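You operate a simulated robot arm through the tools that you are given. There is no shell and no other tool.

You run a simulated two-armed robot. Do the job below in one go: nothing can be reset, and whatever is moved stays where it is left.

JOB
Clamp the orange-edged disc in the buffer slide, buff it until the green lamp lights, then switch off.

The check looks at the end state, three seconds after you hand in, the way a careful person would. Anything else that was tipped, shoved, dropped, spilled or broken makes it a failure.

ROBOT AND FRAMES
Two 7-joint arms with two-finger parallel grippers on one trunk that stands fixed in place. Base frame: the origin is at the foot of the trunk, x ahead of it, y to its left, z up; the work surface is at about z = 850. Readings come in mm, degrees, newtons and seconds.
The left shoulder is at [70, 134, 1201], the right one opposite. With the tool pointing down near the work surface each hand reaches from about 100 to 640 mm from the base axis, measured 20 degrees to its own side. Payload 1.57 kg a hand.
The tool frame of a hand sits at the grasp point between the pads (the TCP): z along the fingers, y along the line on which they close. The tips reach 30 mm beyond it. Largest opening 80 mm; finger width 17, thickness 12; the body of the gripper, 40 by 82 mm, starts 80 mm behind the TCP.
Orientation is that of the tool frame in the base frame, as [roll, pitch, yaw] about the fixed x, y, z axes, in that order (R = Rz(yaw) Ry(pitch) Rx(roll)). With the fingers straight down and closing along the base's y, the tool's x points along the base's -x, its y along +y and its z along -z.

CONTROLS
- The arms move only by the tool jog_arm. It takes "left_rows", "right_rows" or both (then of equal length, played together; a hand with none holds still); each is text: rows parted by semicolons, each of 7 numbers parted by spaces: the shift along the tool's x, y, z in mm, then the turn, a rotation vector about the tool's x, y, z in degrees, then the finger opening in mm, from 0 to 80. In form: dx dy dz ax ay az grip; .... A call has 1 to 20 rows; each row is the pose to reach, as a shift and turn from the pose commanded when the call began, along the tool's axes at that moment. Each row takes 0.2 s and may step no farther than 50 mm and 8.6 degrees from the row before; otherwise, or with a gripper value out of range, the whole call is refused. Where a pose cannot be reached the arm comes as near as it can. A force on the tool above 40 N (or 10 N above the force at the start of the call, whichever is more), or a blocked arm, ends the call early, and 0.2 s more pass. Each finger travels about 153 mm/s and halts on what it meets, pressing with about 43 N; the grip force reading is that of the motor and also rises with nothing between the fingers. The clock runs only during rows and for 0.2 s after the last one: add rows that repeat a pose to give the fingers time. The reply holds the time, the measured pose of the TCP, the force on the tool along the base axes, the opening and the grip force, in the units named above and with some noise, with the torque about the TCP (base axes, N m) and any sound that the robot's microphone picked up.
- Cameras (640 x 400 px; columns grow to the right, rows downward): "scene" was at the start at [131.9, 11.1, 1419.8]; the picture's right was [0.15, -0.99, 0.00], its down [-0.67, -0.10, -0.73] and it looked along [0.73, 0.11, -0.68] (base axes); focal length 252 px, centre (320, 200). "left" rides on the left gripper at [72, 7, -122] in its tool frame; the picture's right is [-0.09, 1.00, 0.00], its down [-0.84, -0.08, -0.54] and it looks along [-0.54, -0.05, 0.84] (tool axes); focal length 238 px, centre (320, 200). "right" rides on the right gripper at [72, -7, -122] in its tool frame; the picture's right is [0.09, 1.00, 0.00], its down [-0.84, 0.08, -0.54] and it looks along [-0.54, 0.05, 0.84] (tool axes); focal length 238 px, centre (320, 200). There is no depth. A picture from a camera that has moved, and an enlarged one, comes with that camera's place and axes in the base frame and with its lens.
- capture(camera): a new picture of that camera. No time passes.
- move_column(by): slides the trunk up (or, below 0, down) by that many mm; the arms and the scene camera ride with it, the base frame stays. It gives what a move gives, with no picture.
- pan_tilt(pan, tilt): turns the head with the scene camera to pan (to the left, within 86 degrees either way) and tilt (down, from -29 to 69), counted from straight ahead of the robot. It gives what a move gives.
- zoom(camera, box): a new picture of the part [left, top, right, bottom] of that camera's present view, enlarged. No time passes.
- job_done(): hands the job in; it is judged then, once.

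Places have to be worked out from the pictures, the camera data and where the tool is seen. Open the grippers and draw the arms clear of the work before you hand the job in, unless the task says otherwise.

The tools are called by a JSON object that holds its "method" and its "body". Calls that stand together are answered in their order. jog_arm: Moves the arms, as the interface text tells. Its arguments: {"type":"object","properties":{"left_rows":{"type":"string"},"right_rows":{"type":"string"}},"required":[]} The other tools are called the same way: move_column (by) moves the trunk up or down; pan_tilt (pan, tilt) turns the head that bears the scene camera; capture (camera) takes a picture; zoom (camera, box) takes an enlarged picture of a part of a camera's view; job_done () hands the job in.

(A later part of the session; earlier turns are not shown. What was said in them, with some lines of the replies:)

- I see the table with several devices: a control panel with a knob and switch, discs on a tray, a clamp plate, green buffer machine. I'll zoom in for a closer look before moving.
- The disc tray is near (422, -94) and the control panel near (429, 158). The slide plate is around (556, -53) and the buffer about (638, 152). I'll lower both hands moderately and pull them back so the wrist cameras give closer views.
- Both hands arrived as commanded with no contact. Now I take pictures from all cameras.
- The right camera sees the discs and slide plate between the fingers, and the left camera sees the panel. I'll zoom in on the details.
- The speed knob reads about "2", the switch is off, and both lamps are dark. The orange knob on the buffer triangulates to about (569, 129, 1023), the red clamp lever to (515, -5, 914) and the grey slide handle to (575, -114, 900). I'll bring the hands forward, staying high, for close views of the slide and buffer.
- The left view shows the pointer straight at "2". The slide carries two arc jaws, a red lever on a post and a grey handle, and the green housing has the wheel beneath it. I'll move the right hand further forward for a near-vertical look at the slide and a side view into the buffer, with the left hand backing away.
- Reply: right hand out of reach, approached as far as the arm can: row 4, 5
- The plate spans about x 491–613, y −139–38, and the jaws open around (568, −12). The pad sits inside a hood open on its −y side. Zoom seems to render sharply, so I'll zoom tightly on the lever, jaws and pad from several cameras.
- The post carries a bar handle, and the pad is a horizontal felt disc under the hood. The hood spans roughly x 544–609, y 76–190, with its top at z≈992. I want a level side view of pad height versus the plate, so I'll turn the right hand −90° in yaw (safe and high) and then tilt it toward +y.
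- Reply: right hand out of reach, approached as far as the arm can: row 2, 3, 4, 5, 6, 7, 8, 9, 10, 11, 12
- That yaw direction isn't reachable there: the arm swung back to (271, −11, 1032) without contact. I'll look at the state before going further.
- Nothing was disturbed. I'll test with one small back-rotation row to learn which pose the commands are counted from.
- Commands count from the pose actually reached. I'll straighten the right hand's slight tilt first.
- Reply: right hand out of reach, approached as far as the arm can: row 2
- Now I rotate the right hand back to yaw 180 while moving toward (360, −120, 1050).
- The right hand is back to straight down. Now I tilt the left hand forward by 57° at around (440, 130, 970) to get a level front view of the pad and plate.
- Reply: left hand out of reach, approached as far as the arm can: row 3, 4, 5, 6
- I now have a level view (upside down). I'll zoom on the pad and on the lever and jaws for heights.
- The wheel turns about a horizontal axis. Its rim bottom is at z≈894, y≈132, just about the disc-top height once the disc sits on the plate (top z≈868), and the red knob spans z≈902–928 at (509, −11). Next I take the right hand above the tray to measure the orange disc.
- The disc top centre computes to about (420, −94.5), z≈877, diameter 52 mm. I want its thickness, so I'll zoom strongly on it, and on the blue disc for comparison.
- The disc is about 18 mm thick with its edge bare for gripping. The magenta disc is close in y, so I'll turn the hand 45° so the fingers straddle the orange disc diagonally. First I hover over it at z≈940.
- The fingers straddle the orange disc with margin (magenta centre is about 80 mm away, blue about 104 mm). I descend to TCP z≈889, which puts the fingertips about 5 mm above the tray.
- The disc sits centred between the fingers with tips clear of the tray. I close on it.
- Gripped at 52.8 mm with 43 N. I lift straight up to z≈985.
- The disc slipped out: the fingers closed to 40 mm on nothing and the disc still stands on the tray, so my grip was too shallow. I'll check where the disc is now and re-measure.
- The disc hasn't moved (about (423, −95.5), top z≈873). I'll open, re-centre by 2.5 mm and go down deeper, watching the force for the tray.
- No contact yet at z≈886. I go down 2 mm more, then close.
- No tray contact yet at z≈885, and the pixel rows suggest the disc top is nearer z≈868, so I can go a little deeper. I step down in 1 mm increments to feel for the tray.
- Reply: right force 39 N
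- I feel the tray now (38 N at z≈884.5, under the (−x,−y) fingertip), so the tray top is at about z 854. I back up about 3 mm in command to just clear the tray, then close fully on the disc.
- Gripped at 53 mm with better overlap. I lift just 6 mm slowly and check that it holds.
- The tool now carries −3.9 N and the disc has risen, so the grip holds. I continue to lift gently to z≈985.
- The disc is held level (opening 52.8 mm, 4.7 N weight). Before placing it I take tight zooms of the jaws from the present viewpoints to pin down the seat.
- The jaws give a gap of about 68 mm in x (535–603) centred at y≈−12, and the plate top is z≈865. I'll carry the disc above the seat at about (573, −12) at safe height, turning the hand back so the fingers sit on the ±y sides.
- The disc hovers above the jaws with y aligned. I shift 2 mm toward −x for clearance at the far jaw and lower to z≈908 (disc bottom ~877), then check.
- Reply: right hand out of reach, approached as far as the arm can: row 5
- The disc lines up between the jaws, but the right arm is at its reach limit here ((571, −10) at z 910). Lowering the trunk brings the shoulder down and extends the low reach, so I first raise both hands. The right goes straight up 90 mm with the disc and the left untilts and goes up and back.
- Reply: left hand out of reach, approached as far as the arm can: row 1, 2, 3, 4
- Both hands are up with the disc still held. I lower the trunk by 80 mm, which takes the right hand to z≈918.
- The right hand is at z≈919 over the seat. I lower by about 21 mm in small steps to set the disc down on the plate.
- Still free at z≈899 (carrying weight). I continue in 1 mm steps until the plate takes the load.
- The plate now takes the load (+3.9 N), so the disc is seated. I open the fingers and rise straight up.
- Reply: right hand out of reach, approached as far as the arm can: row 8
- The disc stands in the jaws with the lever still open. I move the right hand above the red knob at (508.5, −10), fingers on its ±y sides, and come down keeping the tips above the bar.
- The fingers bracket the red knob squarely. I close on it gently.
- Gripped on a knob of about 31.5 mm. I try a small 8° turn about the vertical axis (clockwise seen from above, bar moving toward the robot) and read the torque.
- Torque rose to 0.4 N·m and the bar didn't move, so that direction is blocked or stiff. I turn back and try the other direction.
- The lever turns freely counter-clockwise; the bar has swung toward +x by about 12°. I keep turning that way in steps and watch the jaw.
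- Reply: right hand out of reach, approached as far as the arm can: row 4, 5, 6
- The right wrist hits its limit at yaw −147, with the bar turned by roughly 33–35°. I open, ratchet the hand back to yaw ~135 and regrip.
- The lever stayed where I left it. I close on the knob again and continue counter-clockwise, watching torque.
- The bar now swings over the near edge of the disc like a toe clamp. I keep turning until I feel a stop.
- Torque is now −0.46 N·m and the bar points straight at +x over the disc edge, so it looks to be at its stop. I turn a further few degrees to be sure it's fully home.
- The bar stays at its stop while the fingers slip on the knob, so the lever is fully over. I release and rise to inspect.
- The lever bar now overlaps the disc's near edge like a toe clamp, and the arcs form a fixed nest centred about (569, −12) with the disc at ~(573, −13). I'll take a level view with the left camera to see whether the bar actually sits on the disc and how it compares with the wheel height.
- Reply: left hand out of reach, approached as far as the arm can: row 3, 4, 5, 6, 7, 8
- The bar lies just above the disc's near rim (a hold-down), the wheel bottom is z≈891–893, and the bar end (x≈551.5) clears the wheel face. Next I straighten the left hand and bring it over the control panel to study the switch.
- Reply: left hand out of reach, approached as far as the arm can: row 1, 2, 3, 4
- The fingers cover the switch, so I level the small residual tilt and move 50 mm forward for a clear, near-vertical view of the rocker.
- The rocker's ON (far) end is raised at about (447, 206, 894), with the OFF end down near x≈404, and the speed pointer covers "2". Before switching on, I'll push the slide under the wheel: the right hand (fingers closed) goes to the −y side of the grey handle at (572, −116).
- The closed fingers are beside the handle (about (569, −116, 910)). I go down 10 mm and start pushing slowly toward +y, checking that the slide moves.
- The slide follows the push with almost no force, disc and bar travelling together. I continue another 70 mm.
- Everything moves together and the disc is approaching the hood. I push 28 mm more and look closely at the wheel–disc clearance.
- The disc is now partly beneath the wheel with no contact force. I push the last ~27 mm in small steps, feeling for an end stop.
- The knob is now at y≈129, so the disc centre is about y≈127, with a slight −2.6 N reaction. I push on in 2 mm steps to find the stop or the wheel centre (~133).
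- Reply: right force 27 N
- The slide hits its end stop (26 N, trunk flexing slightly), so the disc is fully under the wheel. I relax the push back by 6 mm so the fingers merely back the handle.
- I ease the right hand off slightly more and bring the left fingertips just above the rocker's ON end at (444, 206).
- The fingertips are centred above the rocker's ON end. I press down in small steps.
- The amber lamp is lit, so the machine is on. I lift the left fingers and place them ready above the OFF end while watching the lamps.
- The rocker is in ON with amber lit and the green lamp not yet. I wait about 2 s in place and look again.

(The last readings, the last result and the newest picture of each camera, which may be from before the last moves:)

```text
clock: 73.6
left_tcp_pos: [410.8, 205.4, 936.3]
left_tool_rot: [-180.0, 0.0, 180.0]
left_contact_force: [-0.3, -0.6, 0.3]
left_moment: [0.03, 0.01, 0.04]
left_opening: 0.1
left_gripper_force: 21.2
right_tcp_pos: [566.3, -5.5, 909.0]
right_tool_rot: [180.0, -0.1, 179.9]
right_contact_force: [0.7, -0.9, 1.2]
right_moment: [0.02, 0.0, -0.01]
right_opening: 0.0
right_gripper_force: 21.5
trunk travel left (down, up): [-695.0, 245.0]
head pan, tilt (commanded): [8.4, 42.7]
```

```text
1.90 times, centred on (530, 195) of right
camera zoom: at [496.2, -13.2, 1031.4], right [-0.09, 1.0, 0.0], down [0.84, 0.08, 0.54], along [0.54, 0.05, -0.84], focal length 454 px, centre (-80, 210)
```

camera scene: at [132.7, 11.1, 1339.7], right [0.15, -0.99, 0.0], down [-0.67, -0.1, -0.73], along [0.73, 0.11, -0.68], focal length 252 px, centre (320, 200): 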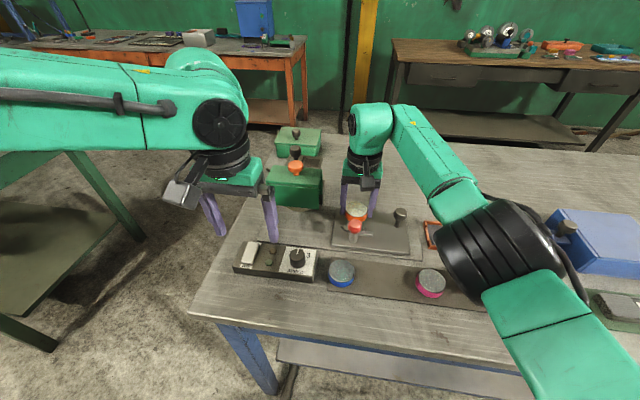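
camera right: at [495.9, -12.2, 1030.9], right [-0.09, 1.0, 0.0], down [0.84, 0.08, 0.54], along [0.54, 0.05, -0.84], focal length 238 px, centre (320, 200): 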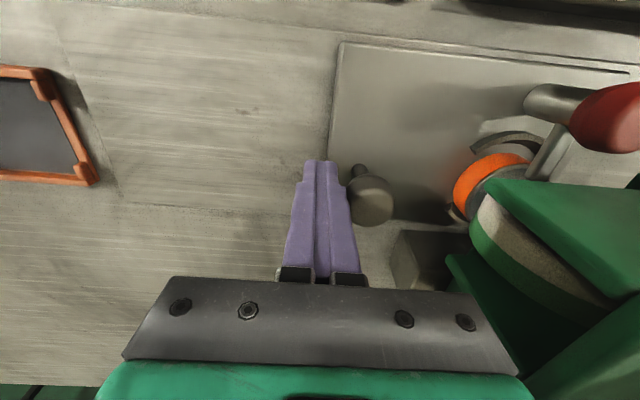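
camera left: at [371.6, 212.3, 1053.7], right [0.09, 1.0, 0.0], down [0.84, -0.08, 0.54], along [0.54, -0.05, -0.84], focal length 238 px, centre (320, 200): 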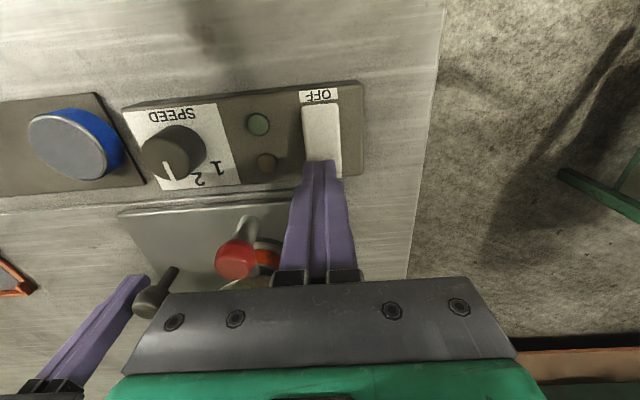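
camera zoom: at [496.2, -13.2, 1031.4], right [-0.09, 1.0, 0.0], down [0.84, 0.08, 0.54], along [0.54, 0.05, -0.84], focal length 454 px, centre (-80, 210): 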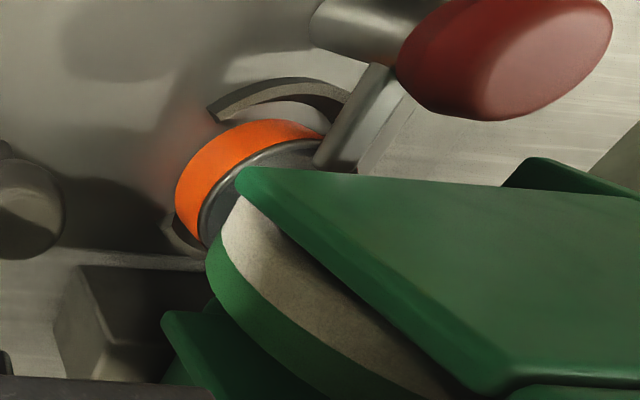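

Still only amber. I wait another 3 s and check for the green lamp or any sound.

{"method": "jog_arm", "body": {"left_rows": "0 0 0 0 0 0 0; 0 0 0 0 0 0 0; 0 0 0 0 0 0 0; 0 0 0 0 0 0 0; 0 0 0 0 0 0 0; 0 0 0 0 0 0 0; 0 0 0 0 0 0 0; 0 0 0 0 0 0 0; 0 0 0 0 0 0 0; 0 0 0 0 0 0 0; 0 0 0 0 0 0 0; 0 0 0 0 0 0 0; 0 0 0 0 0 0 0; 0 0 0 0 0 0 0"}}

{"method": "zoom", "body": {"camera": "scene", "box": [225, 140, 370, 290]}}

```text
clock: 76.6
left_tcp_pos: [411.3, 205.4, 935.7]
left_tool_rot: [-179.9, 0.1, -179.9]
left_contact_force: [0.1, 0.5, 0.0]
left_moment: [0.0, -0.01, 0.01]
left_opening: 0.0
left_gripper_force: 21.4
right_tcp_pos: [566.6, -5.6, 909.6]
right_tool_rot: [179.9, -0.1, -179.9]
right_contact_force: [0.5, 0.5, -0.7]
right_moment: [0.01, -0.03, 0.02]
right_opening: 0.0
right_gripper_force: 21.6
trunk travel left (down, up): [-695.0, 245.0]
head pan, tilt (commanded): [8.4, 42.7]
```

```text
2.67 times, centred on (298, 215) of scene
camera zoom: at [131.9, 11.1, 1339.8], right [0.15, -0.99, 0.0], down [-0.67, -0.1, -0.73], along [0.73, 0.11, -0.68], focal length 671 px, centre (380, 160)
```

zoom: 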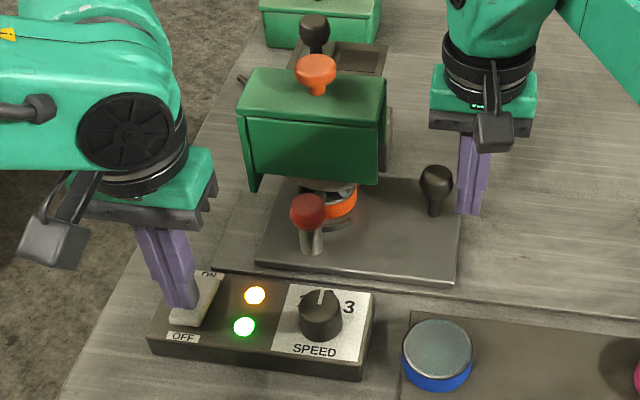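

The green lamp is lit. I press the OFF end down straight away.

{"method": "jog_arm", "body": {"left_rows": "0 0 7 0 0 0 0; 0 0 12 0 0 0 0; 0 0 16 0 0 0 0; 0 0 19 0 0 0 0"}}

{"method": "zoom", "body": {"camera": "scene", "box": [225, 140, 370, 290]}}

{"method": "zoom", "body": {"camera": "left", "box": [100, 60, 380, 260]}}

```text
clock: 77.6
left_tcp_pos: [410.7, 204.9, 919.1]
left_tool_rot: [-179.9, 0.2, 179.9]
left_contact_force: [0.0, -0.7, -0.5]
left_moment: [-0.02, -0.02, -0.01]
left_opening: 0.0
left_gripper_force: 20.8
right_tcp_pos: [567.0, -5.8, 909.5]
right_tool_rot: [179.8, -0.1, -180.0]
right_contact_force: [0.2, 0.4, -0.2]
right_moment: [-0.02, 0.01, 0.01]
right_opening: 0.2
right_gripper_force: 21.0
trunk travel left (down, up): [-695.0, 245.0]
head pan, tilt (commanded): [8.4, 42.7]
```

```text
2.67 times, centred on (298, 215) of scene
camera zoom: at [132.0, 11.1, 1339.8], right [0.15, -0.99, 0.0], down [-0.67, -0.1, -0.73], along [0.73, 0.11, -0.68], focal length 671 px, centre (380, 160)
```

zoom: 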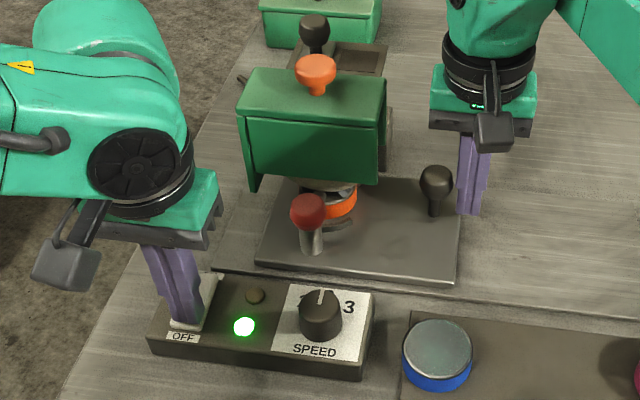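

```text
2.00 times, centred on (240, 160) of left
camera zoom: at [339.8, 212.2, 1040.6], right [0.09, 1.0, 0.0], down [0.84, -0.08, 0.54], along [0.54, -0.05, -0.84], focal length 477 px, centre (480, 280)
```

zoom: 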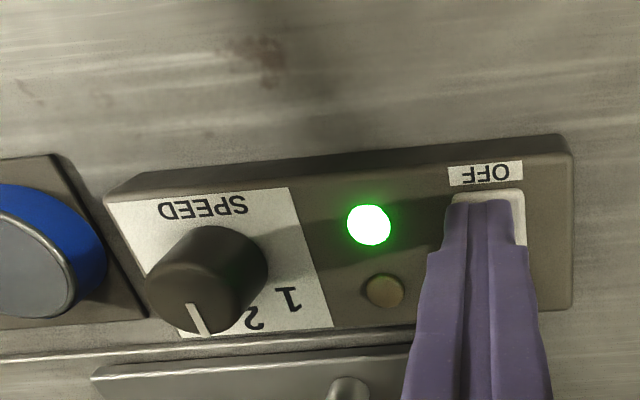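

Amber is out and green stays lit: the switch is OFF. I lift the left hand straight up, and move the right hand off the handle and up.

{"method": "jog_arm", "body": {"left_rows": "0 0 -10 0 0 0 0; 0 0 -25 0 0 0 0; 0 0 -45 0 0 0 0; 0 0 -65 0 0 0 0; 0 0 -85 0 0 0 0; 0 0 -105 0 0 0 0; 0 0 -120 0 0 0 0; 0 0 -120 0 0 0 0", "right_rows": "0 -8 0 0 0 0 0; 0 -18 0 0 0 0 0; 0 -28 0 0 0 0 0; 0 -32 -15 0 0 0 0; 0 -36 -35 0 0 0 0; 0 -40 -55 0 0 0 0; 0 -45 -75 0 0 0 0; 0 -45 -75 0 0 0 0"}}

{"method": "capture", "body": {"camera": "scene"}}

```text
clock: 79.4
left_tcp_pos: [411.9, 204.7, 1038.9]
left_tool_rot: [-180.0, 0.1, 179.9]
left_contact_force: [0.2, 0.5, -0.2]
left_moment: [0.01, -0.02, 0.02]
left_opening: 0.0
left_gripper_force: 21.8
right_tcp_pos: [565.7, -51.3, 983.4]
right_tool_rot: [179.8, -0.2, -179.9]
right_contact_force: [-0.1, -0.1, 0.0]
right_moment: [-0.01, 0.01, -0.01]
right_opening: 0.1
right_gripper_force: 20.9
trunk travel left (down, up): [-695.0, 245.0]
head pan, tilt (commanded): [8.4, 42.7]
```

```text
taken
camera scene: at [132.3, 11.3, 1339.7], right [0.15, -0.99, 0.0], down [-0.67, -0.1, -0.73], along [0.73, 0.11, -0.68], focal length 252 px, centre (320, 200)
```

scene: 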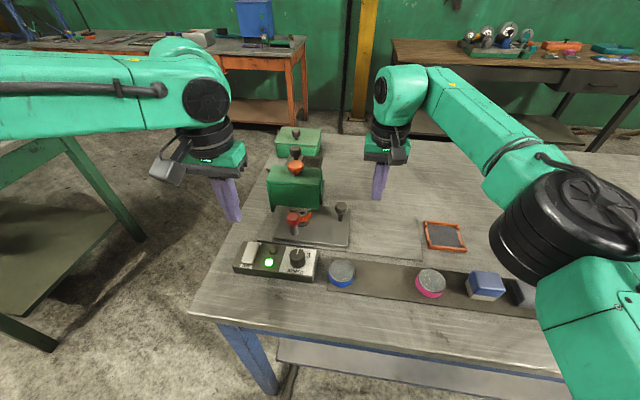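

Green still lit and everything in place. I raise the trunk back by 80 mm for extra clearance.

{"method": "move_column", "body": {"by": 80}}

```text
clock: 80.5
left_tcp_pos: [412.3, 204.1, 1117.8]
left_tool_rot: [180.0, 0.3, 179.9]
left_contact_force: [0.2, -0.5, -0.6]
left_moment: [-0.02, -0.02, 0.0]
left_opening: 0.1
left_gripper_force: 21.4
right_tcp_pos: [566.3, -51.3, 1063.7]
right_tool_rot: [179.8, 0.0, -179.9]
right_contact_force: [-0.1, -0.1, 0.7]
right_moment: [0.0, 0.02, -0.04]
right_opening: 0.0
right_gripper_force: 21.2
trunk travel left (down, up): [-775.0, 165.0]
head pan, tilt (commanded): [8.4, 42.7]
```

Now both hands go back near their starting poses, opening the grippers in free air.

{"method": "jog_arm", "body": {"left_rows": "-2 4 -8 0 0 0 20; -4 8 -16 0 0 0 40; -6 12 -24 0 0 0 60; -8 16 -32 0 0 0 80; -10 20 -40 0 0 0 80; -12 24 -50 0 0 0 80; -14 26 -57 0 0 0 80; -14 26 -57 0 0 0 80", "right_rows": "23 -20 -20 0 0 0 20; 46 -40 -40 0 0 0 40; 69 -60 -60 0 0 0 60; 92 -80 -80 0 0 0 80; 115 -100 -100 0 0 0 80; 138 -120 -120 0 0 0 80; 160 -140 -140 0 0 0 80; 160 -140 -140 0 0 0 80"}}

{"method": "capture", "body": {"camera": "scene"}}

{"method": "zoom", "body": {"camera": "scene", "box": [230, 140, 470, 320]}}

{"method": "capture", "body": {"camera": "right"}}

{"method": "capture", "body": {"camera": "left"}}

```text
clock: 82.3
left_tcp_pos: [424.9, 231.4, 1175.1]
left_tool_rot: [179.9, 0.1, 179.9]
left_contact_force: [0.1, 1.3, 0.7]
left_moment: [0.0, 0.01, -0.01]
left_opening: 79.8
left_gripper_force: 0.0
right_tcp_pos: [407.3, -190.2, 1203.2]
right_tool_rot: [180.0, -0.2, -179.9]
right_contact_force: [-0.4, 0.8, -0.3]
right_moment: [0.01, 0.02, 0.01]
right_opening: 80.0
right_gripper_force: 0.1
trunk travel left (down, up): [-775.0, 165.0]
head pan, tilt (commanded): [8.4, 42.7]
```

```text
taken
camera scene: at [132.7, 11.4, 1419.7], right [0.15, -0.99, 0.0], down [-0.67, -0.1, -0.73], along [0.73, 0.11, -0.68], focal length 252 px, centre (320, 200)
```

scene: 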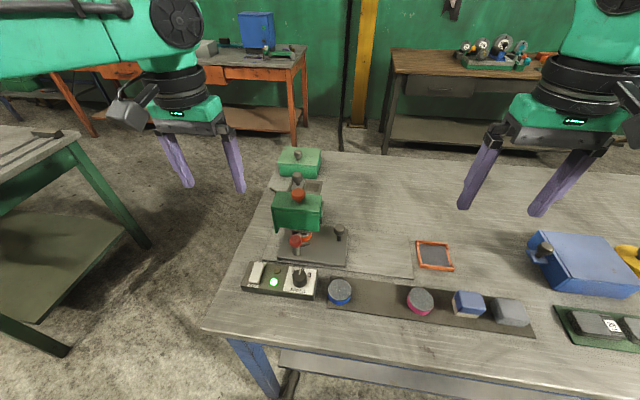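

```text
2.22 times, centred on (350, 230) of scene
camera zoom: at [132.7, 11.4, 1419.7], right [0.15, -0.99, 0.0], down [-0.67, -0.1, -0.73], along [0.73, 0.11, -0.68], focal length 559 px, centre (253, 133)
```

zoom: 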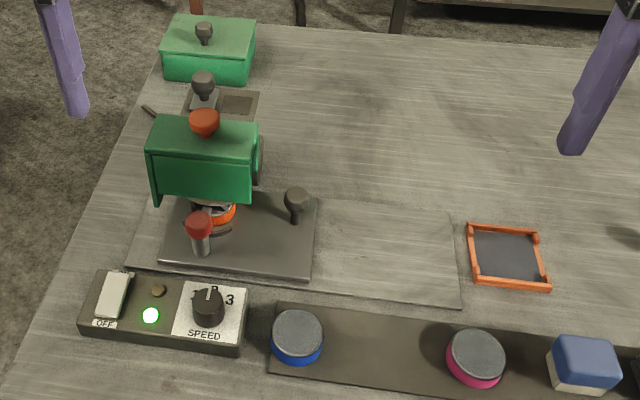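

```text
taken
camera right: at [337.6, -197.7, 1325.9], right [-0.09, 1.0, 0.0], down [0.84, 0.08, 0.54], along [0.54, 0.05, -0.84], focal length 238 px, centre (320, 200)
```

right: 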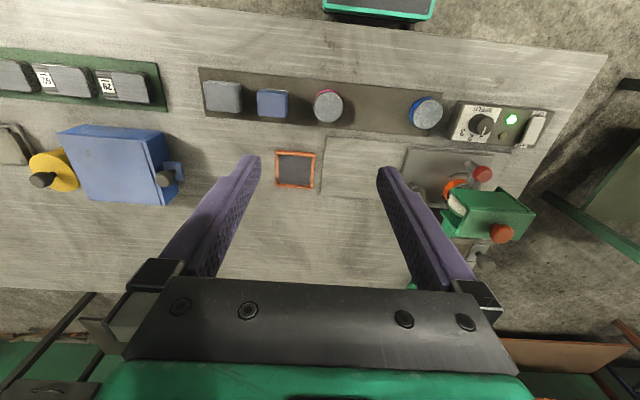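

```text
taken
camera left: at [353.8, 239.0, 1298.2], right [0.09, 1.0, 0.0], down [0.84, -0.08, 0.54], along [0.54, -0.05, -0.84], focal length 238 px, centre (320, 200)
```

left: 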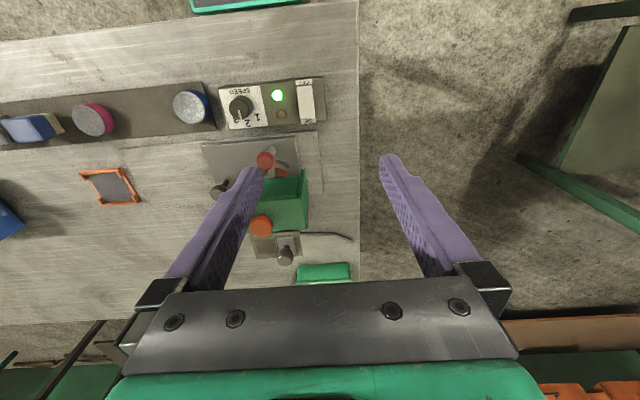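

The arms are clear with grippers open. One last close look at the switch, lamps and clamp before I hand in.

{"method": "zoom", "body": {"camera": "scene", "box": [235, 205, 355, 300]}}

{"method": "zoom", "body": {"camera": "right", "box": [400, 90, 560, 220]}}

```text
4.21 times, centred on (295, 252) of scene
camera zoom: at [132.7, 11.4, 1419.7], right [0.15, -0.99, 0.0], down [-0.67, -0.1, -0.73], along [0.73, 0.11, -0.68], focal length 1060 px, centre (425, -21)
```

zoom: 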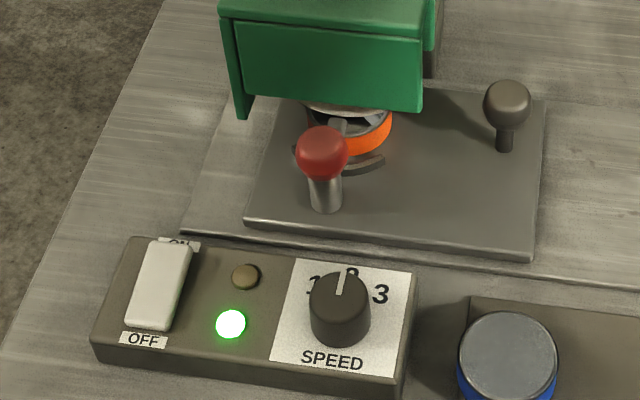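

```text
3.08 times, centred on (480, 155) of right
camera zoom: at [337.6, -197.7, 1325.9], right [-0.09, 1.0, 0.0], down [0.84, 0.08, 0.54], along [0.54, 0.05, -0.84], focal length 733 px, centre (-172, 338)
```

zoom: 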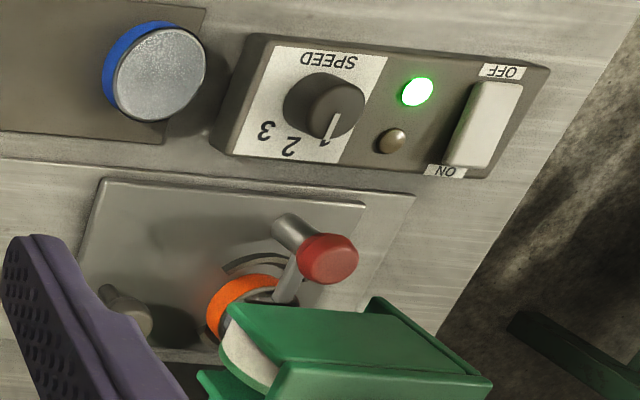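

The switch is OFF with amber dark and green lit, the disc is still clamped under the lever, and nothing else has moved. I hand the job in.

{"method": "job_done", "body": {}}

```text
The job is handed in.
```

The orange-edged disc is clamped in the buffer slide and buffed, and the machine is switched off. The green lamp lit about 6 s after I switched on. It was still lit after switching off, and the amber lamp was out.

- **Where things are left:** the disc sits under the wheel with the red lever turned over its edge, and the slide is pushed to its end stop. Both arms are back near their starting poses with the grippers open.
- **One slip:** my first grip on the disc was too shallow and it slipped out. It stayed standing on its tray, and the second, deeper grip held.
- **Clamp fit:** the curved stops on the slide are loose around the disc. It sits about 4 mm off the middle of them, and the lever overlaps its rim by about 5 mm. I did not tug the disc to test the hold.
- **Settings and surroundings:** I left the speed at 2, as I found it. The last pictures show nothing else moved.
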